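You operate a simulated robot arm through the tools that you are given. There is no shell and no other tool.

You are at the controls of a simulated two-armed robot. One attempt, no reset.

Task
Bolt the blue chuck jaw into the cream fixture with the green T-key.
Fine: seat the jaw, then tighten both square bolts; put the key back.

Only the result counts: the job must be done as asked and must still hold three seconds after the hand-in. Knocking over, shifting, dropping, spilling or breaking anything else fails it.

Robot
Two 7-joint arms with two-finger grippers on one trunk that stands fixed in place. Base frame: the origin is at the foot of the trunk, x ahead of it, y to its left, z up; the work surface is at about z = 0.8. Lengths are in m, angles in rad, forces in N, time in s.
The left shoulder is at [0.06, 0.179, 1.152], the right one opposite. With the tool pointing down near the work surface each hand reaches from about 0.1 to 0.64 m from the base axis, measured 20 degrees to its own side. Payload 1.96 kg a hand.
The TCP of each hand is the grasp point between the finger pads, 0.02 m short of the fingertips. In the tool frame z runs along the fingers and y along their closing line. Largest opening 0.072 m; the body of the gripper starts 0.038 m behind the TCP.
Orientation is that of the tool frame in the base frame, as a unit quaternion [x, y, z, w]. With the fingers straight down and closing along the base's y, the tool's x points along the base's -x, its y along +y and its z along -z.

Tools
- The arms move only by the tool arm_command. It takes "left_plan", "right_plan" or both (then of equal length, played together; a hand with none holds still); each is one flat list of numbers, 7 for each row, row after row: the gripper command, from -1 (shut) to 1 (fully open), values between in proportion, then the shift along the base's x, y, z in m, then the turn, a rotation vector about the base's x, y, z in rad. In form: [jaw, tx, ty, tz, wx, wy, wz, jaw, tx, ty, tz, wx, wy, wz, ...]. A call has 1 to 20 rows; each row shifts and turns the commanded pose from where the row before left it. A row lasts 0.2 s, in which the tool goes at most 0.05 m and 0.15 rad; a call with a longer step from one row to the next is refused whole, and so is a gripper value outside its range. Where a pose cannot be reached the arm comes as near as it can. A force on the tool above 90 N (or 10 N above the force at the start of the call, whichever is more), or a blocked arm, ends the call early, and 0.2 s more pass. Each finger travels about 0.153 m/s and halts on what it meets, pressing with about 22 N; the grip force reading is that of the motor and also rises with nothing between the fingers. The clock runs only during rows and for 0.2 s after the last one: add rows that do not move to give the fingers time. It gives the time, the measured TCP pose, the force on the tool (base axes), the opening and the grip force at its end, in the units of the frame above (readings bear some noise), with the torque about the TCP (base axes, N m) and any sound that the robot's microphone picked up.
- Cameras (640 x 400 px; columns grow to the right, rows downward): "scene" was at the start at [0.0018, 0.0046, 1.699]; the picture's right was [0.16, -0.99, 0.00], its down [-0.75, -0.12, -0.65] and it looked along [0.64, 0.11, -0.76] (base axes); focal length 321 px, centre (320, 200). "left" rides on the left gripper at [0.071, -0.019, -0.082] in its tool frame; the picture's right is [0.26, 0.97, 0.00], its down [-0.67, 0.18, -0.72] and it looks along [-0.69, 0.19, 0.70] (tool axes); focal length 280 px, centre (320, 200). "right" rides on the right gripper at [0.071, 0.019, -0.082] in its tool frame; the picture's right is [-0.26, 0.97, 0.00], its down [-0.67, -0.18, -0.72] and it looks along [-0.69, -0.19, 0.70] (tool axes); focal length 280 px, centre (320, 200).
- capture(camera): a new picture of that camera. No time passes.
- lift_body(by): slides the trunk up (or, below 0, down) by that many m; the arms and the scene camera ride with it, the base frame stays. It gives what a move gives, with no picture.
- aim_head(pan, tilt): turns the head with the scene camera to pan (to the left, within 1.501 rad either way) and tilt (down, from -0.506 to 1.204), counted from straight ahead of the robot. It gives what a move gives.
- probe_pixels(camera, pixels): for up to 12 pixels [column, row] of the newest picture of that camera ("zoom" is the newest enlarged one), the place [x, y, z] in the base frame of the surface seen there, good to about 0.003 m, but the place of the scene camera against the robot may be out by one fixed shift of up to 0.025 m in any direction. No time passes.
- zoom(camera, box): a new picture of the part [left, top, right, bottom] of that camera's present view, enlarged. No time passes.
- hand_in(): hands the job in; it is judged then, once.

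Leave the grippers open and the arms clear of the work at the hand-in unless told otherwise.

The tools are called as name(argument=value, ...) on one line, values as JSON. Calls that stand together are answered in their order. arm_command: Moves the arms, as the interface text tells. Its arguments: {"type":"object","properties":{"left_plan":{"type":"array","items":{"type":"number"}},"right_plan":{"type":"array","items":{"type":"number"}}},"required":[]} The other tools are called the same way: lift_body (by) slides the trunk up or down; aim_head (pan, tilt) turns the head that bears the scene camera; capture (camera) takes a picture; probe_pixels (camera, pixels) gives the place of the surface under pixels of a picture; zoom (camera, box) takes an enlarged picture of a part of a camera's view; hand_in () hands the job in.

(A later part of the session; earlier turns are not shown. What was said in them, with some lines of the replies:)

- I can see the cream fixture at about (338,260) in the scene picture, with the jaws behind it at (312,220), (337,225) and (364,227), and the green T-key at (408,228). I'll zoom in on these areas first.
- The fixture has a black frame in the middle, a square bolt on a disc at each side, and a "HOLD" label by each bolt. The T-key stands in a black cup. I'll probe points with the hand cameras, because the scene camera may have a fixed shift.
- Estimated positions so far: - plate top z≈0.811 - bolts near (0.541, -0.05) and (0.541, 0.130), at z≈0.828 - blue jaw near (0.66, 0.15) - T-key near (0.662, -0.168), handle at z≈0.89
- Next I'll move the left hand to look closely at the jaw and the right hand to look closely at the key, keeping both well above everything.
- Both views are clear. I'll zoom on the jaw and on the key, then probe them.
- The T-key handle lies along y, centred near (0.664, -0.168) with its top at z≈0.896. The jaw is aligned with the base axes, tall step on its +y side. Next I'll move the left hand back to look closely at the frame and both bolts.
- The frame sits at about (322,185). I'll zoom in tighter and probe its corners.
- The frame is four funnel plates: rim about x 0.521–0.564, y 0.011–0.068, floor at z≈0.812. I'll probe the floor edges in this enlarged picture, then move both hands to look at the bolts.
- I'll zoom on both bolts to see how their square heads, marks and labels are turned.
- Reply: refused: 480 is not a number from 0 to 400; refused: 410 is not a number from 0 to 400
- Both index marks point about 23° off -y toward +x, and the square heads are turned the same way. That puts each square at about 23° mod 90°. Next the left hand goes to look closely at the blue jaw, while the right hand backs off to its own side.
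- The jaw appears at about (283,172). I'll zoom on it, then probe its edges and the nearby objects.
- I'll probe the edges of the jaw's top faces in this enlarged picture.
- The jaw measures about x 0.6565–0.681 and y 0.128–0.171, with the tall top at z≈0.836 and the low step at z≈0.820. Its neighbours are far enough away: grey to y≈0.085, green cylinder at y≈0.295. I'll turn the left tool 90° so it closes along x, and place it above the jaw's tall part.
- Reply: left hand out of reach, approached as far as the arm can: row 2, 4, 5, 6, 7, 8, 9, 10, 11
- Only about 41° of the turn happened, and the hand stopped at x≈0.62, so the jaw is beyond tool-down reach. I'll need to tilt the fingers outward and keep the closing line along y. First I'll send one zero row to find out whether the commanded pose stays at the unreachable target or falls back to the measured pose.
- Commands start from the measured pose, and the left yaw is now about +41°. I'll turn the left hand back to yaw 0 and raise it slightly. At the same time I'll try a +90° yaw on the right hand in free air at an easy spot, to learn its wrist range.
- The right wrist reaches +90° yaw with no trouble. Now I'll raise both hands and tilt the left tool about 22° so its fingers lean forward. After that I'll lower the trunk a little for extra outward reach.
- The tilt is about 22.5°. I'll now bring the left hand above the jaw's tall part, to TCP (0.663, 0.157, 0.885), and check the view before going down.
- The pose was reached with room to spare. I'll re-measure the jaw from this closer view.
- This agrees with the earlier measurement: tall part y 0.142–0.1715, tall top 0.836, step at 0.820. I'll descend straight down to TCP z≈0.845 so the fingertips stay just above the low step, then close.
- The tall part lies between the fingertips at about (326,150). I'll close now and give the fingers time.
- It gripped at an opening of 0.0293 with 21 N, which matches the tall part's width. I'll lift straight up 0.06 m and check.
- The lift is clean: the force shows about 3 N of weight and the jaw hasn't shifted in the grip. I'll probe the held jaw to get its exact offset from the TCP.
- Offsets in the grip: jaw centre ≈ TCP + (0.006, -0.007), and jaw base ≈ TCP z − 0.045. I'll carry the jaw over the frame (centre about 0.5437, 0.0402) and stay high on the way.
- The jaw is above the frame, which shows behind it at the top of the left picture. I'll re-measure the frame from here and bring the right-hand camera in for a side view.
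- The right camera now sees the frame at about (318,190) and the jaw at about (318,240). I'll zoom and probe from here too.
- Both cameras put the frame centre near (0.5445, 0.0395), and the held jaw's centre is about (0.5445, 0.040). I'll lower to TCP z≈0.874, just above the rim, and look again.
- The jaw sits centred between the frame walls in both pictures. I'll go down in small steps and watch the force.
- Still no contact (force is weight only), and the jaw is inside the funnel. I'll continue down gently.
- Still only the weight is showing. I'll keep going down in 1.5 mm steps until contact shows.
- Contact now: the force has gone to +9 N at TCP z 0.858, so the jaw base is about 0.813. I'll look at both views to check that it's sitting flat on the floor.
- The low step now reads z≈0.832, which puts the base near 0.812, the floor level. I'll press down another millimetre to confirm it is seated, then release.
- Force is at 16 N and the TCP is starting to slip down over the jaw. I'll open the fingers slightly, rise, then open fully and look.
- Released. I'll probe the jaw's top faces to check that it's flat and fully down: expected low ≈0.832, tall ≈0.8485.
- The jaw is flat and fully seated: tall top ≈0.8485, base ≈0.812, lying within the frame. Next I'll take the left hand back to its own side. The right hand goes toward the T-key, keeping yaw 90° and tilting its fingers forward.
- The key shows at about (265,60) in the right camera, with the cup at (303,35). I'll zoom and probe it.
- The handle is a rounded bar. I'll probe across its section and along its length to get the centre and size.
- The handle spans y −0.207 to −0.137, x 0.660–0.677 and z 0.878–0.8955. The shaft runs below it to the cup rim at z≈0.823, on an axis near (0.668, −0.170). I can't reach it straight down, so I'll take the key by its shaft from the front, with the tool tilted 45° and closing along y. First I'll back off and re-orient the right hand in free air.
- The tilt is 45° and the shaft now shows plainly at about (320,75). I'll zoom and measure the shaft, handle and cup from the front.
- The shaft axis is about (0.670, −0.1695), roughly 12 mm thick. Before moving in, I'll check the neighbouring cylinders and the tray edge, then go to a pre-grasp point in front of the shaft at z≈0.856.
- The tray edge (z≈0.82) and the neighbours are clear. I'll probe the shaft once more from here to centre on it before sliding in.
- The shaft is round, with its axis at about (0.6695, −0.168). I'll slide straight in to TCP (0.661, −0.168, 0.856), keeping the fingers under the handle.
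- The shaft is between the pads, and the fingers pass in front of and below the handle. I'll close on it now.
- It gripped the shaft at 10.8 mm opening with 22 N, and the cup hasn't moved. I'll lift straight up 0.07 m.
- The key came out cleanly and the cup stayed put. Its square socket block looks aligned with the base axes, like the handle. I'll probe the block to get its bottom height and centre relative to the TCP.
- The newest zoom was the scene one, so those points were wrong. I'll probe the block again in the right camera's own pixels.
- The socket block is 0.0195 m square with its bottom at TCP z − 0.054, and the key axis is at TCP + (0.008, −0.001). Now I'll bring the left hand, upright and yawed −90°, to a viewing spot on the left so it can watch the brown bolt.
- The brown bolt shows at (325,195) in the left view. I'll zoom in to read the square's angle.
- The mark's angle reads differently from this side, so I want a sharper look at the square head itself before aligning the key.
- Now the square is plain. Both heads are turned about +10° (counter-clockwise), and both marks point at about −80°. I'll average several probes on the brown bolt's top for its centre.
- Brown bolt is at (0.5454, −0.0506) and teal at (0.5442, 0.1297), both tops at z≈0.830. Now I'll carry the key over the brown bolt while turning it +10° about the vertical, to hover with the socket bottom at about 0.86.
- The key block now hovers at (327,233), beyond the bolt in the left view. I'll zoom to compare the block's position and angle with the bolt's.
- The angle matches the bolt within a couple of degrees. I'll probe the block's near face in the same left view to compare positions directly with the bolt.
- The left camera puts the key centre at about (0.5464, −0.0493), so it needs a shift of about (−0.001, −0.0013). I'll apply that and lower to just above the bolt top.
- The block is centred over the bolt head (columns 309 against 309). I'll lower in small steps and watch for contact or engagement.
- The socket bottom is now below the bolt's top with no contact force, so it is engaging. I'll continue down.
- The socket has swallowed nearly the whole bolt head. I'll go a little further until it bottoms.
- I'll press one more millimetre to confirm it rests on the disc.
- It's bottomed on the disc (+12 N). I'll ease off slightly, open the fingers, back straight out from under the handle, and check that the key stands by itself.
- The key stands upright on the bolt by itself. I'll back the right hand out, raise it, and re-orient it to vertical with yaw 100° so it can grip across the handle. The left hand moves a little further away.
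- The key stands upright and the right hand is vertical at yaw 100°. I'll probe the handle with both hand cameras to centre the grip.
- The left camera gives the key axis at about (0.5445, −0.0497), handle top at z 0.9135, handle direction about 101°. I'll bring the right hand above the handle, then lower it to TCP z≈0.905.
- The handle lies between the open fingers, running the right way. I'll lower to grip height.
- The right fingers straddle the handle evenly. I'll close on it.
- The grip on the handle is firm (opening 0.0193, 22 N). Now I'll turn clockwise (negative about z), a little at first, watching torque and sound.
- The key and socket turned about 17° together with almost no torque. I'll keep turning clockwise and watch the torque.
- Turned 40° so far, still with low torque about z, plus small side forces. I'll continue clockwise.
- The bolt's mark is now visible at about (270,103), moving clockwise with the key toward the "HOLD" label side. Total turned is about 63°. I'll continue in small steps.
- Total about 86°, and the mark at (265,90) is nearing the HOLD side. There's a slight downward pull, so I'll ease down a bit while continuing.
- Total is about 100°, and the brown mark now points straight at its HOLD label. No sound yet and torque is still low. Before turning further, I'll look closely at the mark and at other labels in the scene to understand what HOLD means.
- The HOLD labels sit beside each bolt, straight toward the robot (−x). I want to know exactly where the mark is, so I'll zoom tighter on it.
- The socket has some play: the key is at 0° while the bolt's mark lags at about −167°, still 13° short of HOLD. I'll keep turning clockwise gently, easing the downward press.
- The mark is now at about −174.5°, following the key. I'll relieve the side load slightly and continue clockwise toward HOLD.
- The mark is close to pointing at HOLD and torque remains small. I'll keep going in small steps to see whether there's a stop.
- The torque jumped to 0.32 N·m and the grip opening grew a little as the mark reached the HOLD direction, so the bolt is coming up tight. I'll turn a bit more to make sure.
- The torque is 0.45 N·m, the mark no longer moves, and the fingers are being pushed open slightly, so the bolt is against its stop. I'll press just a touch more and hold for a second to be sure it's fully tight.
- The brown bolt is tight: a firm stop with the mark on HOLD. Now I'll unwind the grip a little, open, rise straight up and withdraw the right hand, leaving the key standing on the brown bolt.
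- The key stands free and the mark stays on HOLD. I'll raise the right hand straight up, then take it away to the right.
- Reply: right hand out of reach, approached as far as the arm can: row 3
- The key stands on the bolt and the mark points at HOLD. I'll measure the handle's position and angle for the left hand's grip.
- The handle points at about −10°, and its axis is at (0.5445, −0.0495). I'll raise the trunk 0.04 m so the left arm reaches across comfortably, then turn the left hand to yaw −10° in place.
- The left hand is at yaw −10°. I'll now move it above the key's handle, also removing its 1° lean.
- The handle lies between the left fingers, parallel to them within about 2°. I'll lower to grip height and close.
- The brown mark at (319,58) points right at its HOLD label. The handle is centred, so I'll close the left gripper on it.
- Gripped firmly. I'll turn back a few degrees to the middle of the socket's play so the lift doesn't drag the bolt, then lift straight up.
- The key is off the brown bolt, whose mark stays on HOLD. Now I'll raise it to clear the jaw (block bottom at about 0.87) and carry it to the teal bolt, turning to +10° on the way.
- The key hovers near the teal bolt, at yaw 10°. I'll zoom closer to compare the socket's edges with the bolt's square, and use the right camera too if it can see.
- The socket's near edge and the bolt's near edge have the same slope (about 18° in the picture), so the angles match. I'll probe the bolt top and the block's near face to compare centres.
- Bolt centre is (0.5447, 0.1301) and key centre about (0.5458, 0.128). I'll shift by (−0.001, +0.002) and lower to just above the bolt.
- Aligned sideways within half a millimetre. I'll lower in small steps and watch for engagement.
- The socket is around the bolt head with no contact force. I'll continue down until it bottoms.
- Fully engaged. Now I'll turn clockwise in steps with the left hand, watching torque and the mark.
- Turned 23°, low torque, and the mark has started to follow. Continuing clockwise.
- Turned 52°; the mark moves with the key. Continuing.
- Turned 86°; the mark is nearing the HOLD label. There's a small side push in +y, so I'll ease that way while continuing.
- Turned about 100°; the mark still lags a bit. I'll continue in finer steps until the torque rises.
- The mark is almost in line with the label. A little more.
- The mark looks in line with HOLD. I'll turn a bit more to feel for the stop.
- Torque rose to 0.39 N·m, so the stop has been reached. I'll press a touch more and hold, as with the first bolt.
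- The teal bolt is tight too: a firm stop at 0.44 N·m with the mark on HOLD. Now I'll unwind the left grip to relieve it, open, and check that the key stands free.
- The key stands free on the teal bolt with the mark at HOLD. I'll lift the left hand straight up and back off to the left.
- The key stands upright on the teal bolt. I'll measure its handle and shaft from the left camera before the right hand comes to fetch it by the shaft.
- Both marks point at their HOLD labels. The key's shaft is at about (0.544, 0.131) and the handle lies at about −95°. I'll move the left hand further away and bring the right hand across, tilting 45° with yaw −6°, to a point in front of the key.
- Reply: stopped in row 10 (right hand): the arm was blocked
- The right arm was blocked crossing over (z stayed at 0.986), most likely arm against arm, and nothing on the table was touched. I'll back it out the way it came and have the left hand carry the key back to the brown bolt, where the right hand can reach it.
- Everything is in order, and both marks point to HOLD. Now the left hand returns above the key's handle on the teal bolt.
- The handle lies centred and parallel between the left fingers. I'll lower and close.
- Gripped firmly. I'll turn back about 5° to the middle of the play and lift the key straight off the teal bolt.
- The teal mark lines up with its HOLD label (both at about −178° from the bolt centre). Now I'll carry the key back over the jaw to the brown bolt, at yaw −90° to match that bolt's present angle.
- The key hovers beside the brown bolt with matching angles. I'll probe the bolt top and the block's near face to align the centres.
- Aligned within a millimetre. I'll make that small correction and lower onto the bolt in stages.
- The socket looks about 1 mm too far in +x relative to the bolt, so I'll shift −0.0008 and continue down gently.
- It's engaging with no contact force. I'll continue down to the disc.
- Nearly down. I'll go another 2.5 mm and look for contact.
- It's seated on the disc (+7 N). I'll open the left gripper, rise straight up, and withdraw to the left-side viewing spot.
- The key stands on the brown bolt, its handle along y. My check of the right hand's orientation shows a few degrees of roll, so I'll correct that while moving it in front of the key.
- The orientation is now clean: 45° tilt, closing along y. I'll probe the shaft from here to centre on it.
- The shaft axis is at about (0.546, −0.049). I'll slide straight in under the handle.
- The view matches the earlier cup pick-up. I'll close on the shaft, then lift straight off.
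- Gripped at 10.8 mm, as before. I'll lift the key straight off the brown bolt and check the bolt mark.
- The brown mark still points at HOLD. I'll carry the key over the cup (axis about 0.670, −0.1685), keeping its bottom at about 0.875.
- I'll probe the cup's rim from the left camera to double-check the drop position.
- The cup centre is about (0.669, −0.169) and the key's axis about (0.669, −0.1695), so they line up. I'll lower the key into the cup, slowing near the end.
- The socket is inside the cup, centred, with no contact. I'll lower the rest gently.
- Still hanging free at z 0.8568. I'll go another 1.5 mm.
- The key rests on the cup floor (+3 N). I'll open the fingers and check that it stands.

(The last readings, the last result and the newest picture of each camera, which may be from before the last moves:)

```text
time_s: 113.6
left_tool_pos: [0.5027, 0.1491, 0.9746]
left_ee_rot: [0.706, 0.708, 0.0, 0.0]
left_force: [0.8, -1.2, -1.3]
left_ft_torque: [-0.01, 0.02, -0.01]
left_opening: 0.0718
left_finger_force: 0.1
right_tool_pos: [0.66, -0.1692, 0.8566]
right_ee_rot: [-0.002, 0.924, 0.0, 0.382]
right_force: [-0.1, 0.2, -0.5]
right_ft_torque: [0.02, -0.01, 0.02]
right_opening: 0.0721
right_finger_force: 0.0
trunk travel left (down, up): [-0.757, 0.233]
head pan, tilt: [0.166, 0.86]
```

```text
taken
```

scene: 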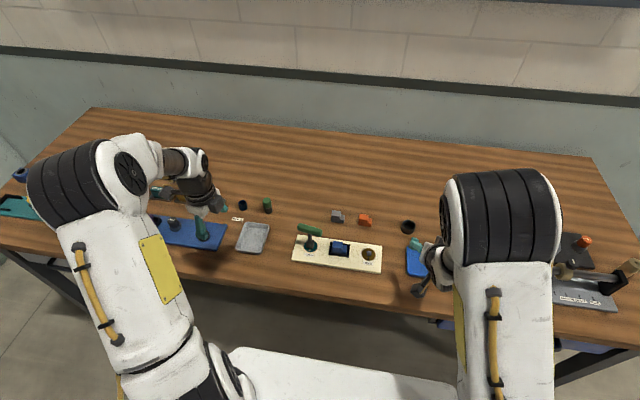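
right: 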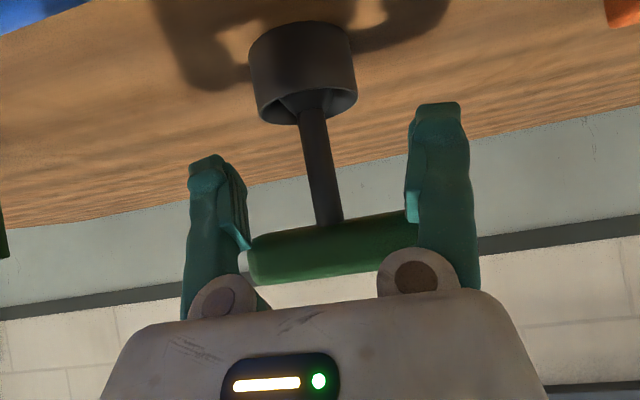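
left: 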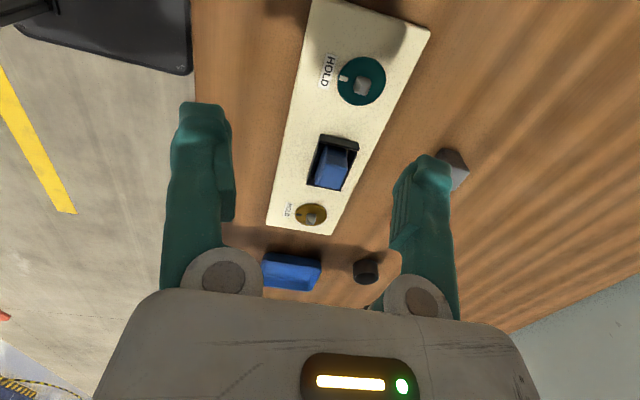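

The key stands in its cup just as at the start. I'll slide the right hand straight back out from under the handle, then raise it away.

arm_command(right_plan=[1, -0.0125, 0, 0, 0, 0, 0, 1, -0.0125, 0, 0, 0, 0, 0, 1, -0.0125, 0, 0, 0, 0, 0, 1, -0.015, 0, 0, 0, 0, 0, 1, -0.02, 0, 0.015, 0, 0, 0, 1, -0.025, 0, 0.03, 0, 0, 0, 1, -0.025, -0.01, 0.03, 0, 0, 0, 1, -0.03, -0.02, 0.03, 0, 0, 0], left_plan=[1, 0, 0, 0, 0, 0, 0, 1, 0, 0, 0, 0, 0, 0, 1, 0, 0, 0, 0, 0, 0, 1, 0, 0, 0, 0, 0, 0, 1, -0.01, 0.035, 0.01, 0, 0, 0, 1, -0.015, 0.035, 0.01, 0, 0, 0, 1, -0.015, 0.03, 0.01, 0, 0, 0, 1, -0.01, 0.02, 0.01, 0, 0, 0])

capture(camera="right")

capture(camera="left")

capture(camera="scene")

zoom(camera="scene", box=[270, 190, 450, 290])

```text
time_s: 115.4
left_tool_pos: [0.4512, 0.267, 1.014]
left_ee_rot: [0.706, 0.708, 0.0, 0.0]
left_force: [0.0, 0.0, 0.8]
left_ft_torque: [0.0, -0.02, 0.03]
left_opening: 0.072
left_finger_force: 0.0
right_tool_pos: [0.5057, -0.2012, 0.9601]
right_ee_rot: [-0.002, 0.923, 0.001, 0.384]
right_force: [0.6, 1.3, 0.0]
right_ft_torque: [0.02, -0.02, 0.03]
right_opening: 0.0719
right_finger_force: 0.1
trunk travel left (down, up): [-0.757, 0.233]
head pan, tilt: [0.166, 0.86]
```

```text
taken
```

right: 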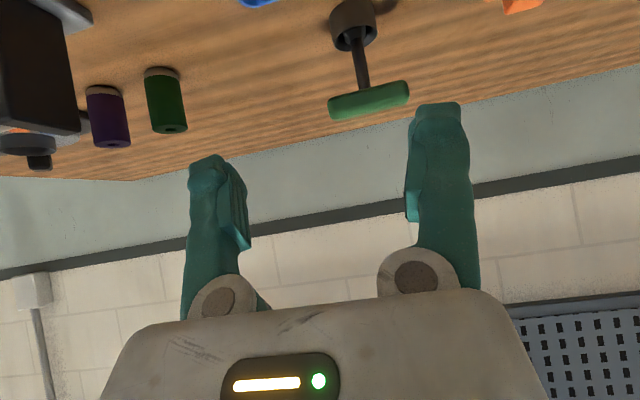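

```text
taken
```

left: 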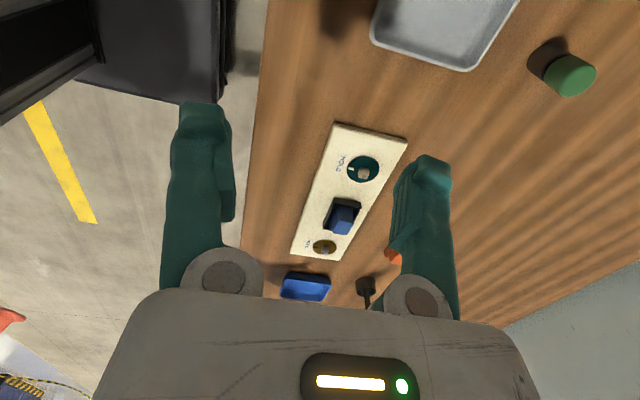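

```text
taken
```

scene: 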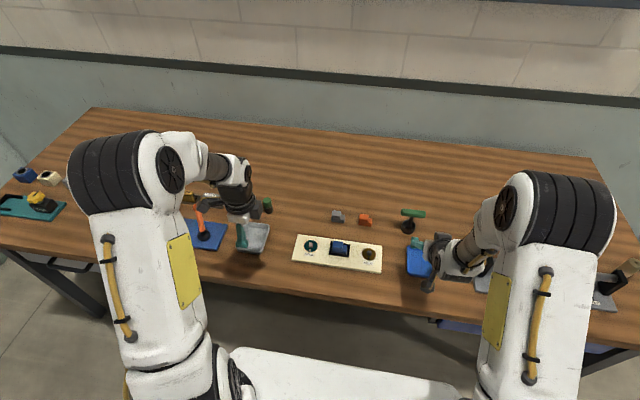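

```text
3.56 times, centred on (360, 240) of scene
```

zoom: 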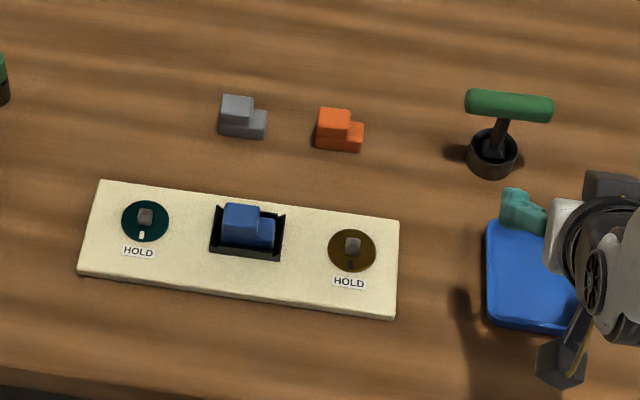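

Both marks point at HOLD, the jaw sits in the frame, and the key is back in its cup. I'll move the right hand further back and up, then do a last close check of the fixture and jaw.

arm_command(right_plan=[1, -0.025, -0.015, 0.02, 0, 0, 0, 1, -0.025, -0.015, 0.02, 0, 0, 0, 1, -0.025, -0.015, 0.02, 0, 0, 0, 1, 0, 0, 0, 0, 0, 0], left_plan=[1, -0.01, 0.01, 0.005, 0, 0, 0, 1, -0.01, 0.01, 0.005, 0, 0, 0, 1, 0, 0, 0, 0, 0, 0, 1, 0, 0, 0, 0, 0, 0])

capture(camera="left")

zoom(camera="left", box=[280, 120, 420, 270])

capture(camera="scene")

zoom(camera="scene", box=[300, 225, 380, 275])

```text
time_s: 116.4
left_tool_pos: [0.4329, 0.2876, 1.023]
left_ee_rot: [0.707, 0.707, -0.001, 0.0]
left_force: [0.2, -0.2, 0.2]
left_ft_torque: [0.0, 0.01, -0.02]
left_opening: 0.0721
left_finger_force: 0.0
right_tool_pos: [0.4334, -0.2448, 1.0221]
right_ee_rot: [-0.002, 0.924, 0.001, 0.383]
right_force: [0.3, 0.0, 0.1]
right_ft_torque: [0.04, 0.02, -0.01]
right_opening: 0.0721
right_finger_force: 0.2
trunk travel left (down, up): [-0.757, 0.233]
head pan, tilt: [0.166, 0.86]
```

```text
taken
```

left: 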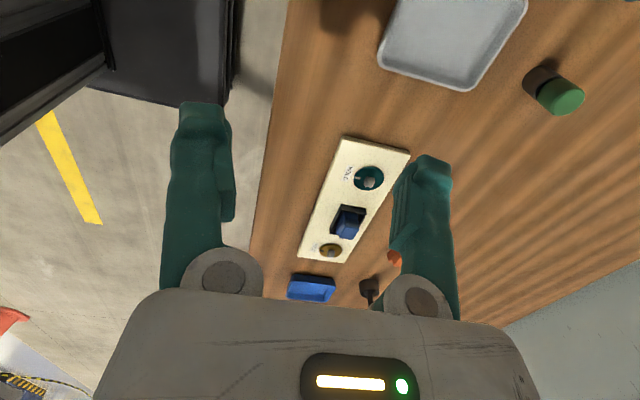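

```text
2.67 times, centred on (350, 195) of left
```

zoom: 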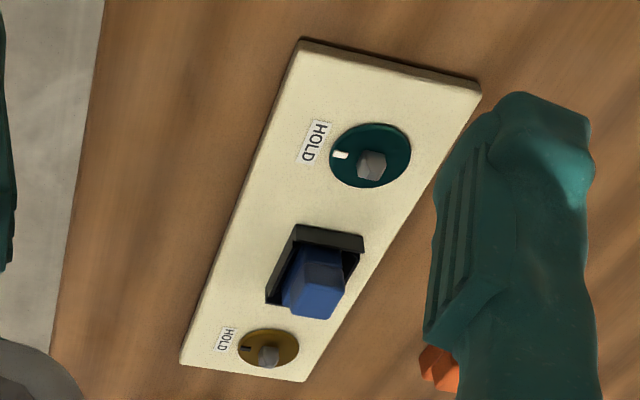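

```text
taken
```

scene: 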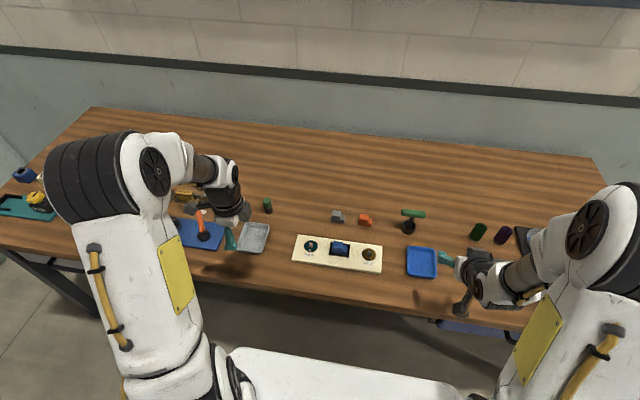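

```text
8.00 times, centred on (340, 250) of scene
```

zoom: 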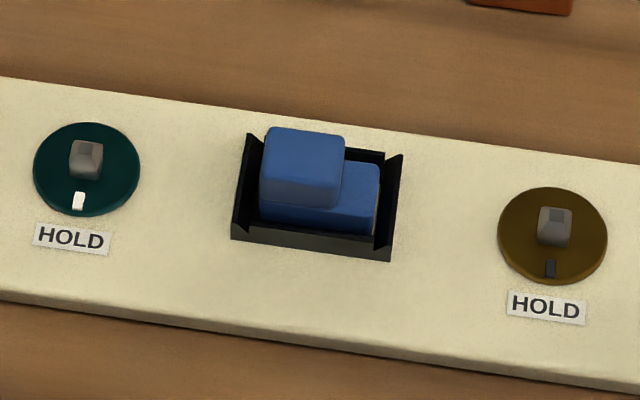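

Everything looks right: both marks at HOLD, jaw in the frame, key in the cup, nothing else moved. One last free check of the jaw's height and level against the plate before handing in.

probe_pixels(camera="zoom", pixels=[[285, 140], [325, 145], [305, 150], [350, 175], [370, 180], [360, 172], [180, 200], [450, 220], [200, 130], [440, 170]])

```text
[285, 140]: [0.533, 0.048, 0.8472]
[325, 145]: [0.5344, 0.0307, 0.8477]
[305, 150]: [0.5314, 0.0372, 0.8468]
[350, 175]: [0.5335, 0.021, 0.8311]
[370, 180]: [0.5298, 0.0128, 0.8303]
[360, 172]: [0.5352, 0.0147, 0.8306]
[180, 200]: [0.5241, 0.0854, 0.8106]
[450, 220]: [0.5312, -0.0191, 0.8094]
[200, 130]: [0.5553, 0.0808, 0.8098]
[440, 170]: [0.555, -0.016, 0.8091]
```

The jaw is level and fully down: tall top about 0.0375 m and step about 0.021 m above the plate, which are its own heights. Both bolts are at their stops, the key is in its cup, and the grippers are open and clear. I'm handing in.

hand_in()

```text
The job is handed in.
```

The job is done and handed in. The blue jaw is seated flat in the cream fixture, both square bolts are tight, and the T-key is back in its cup. The hand-in was accepted, but no verdict has come back yet.

- **Jaw:** it sits level on the plate. Its top and step are the jaw's own heights above the plate, so it is fully down.
- **Bolts:** I turned both clockwise until they hit a firm stop, about 0.45 N·m. Each mark now points at its HOLD label. I took HOLD as the tight position; there was no click or other sound.
- **Key:** it stands upright in the cup, much as it was at the start.
- **Everything else:** nothing looks moved in the final pictures. The right arm was blocked once while crossing over, most likely against the left arm. I backed it out the way it came. The left hand then moved the key back to the brown bolt, and the right hand returned it to the cup from there.

Both grippers are open and clear of the work.
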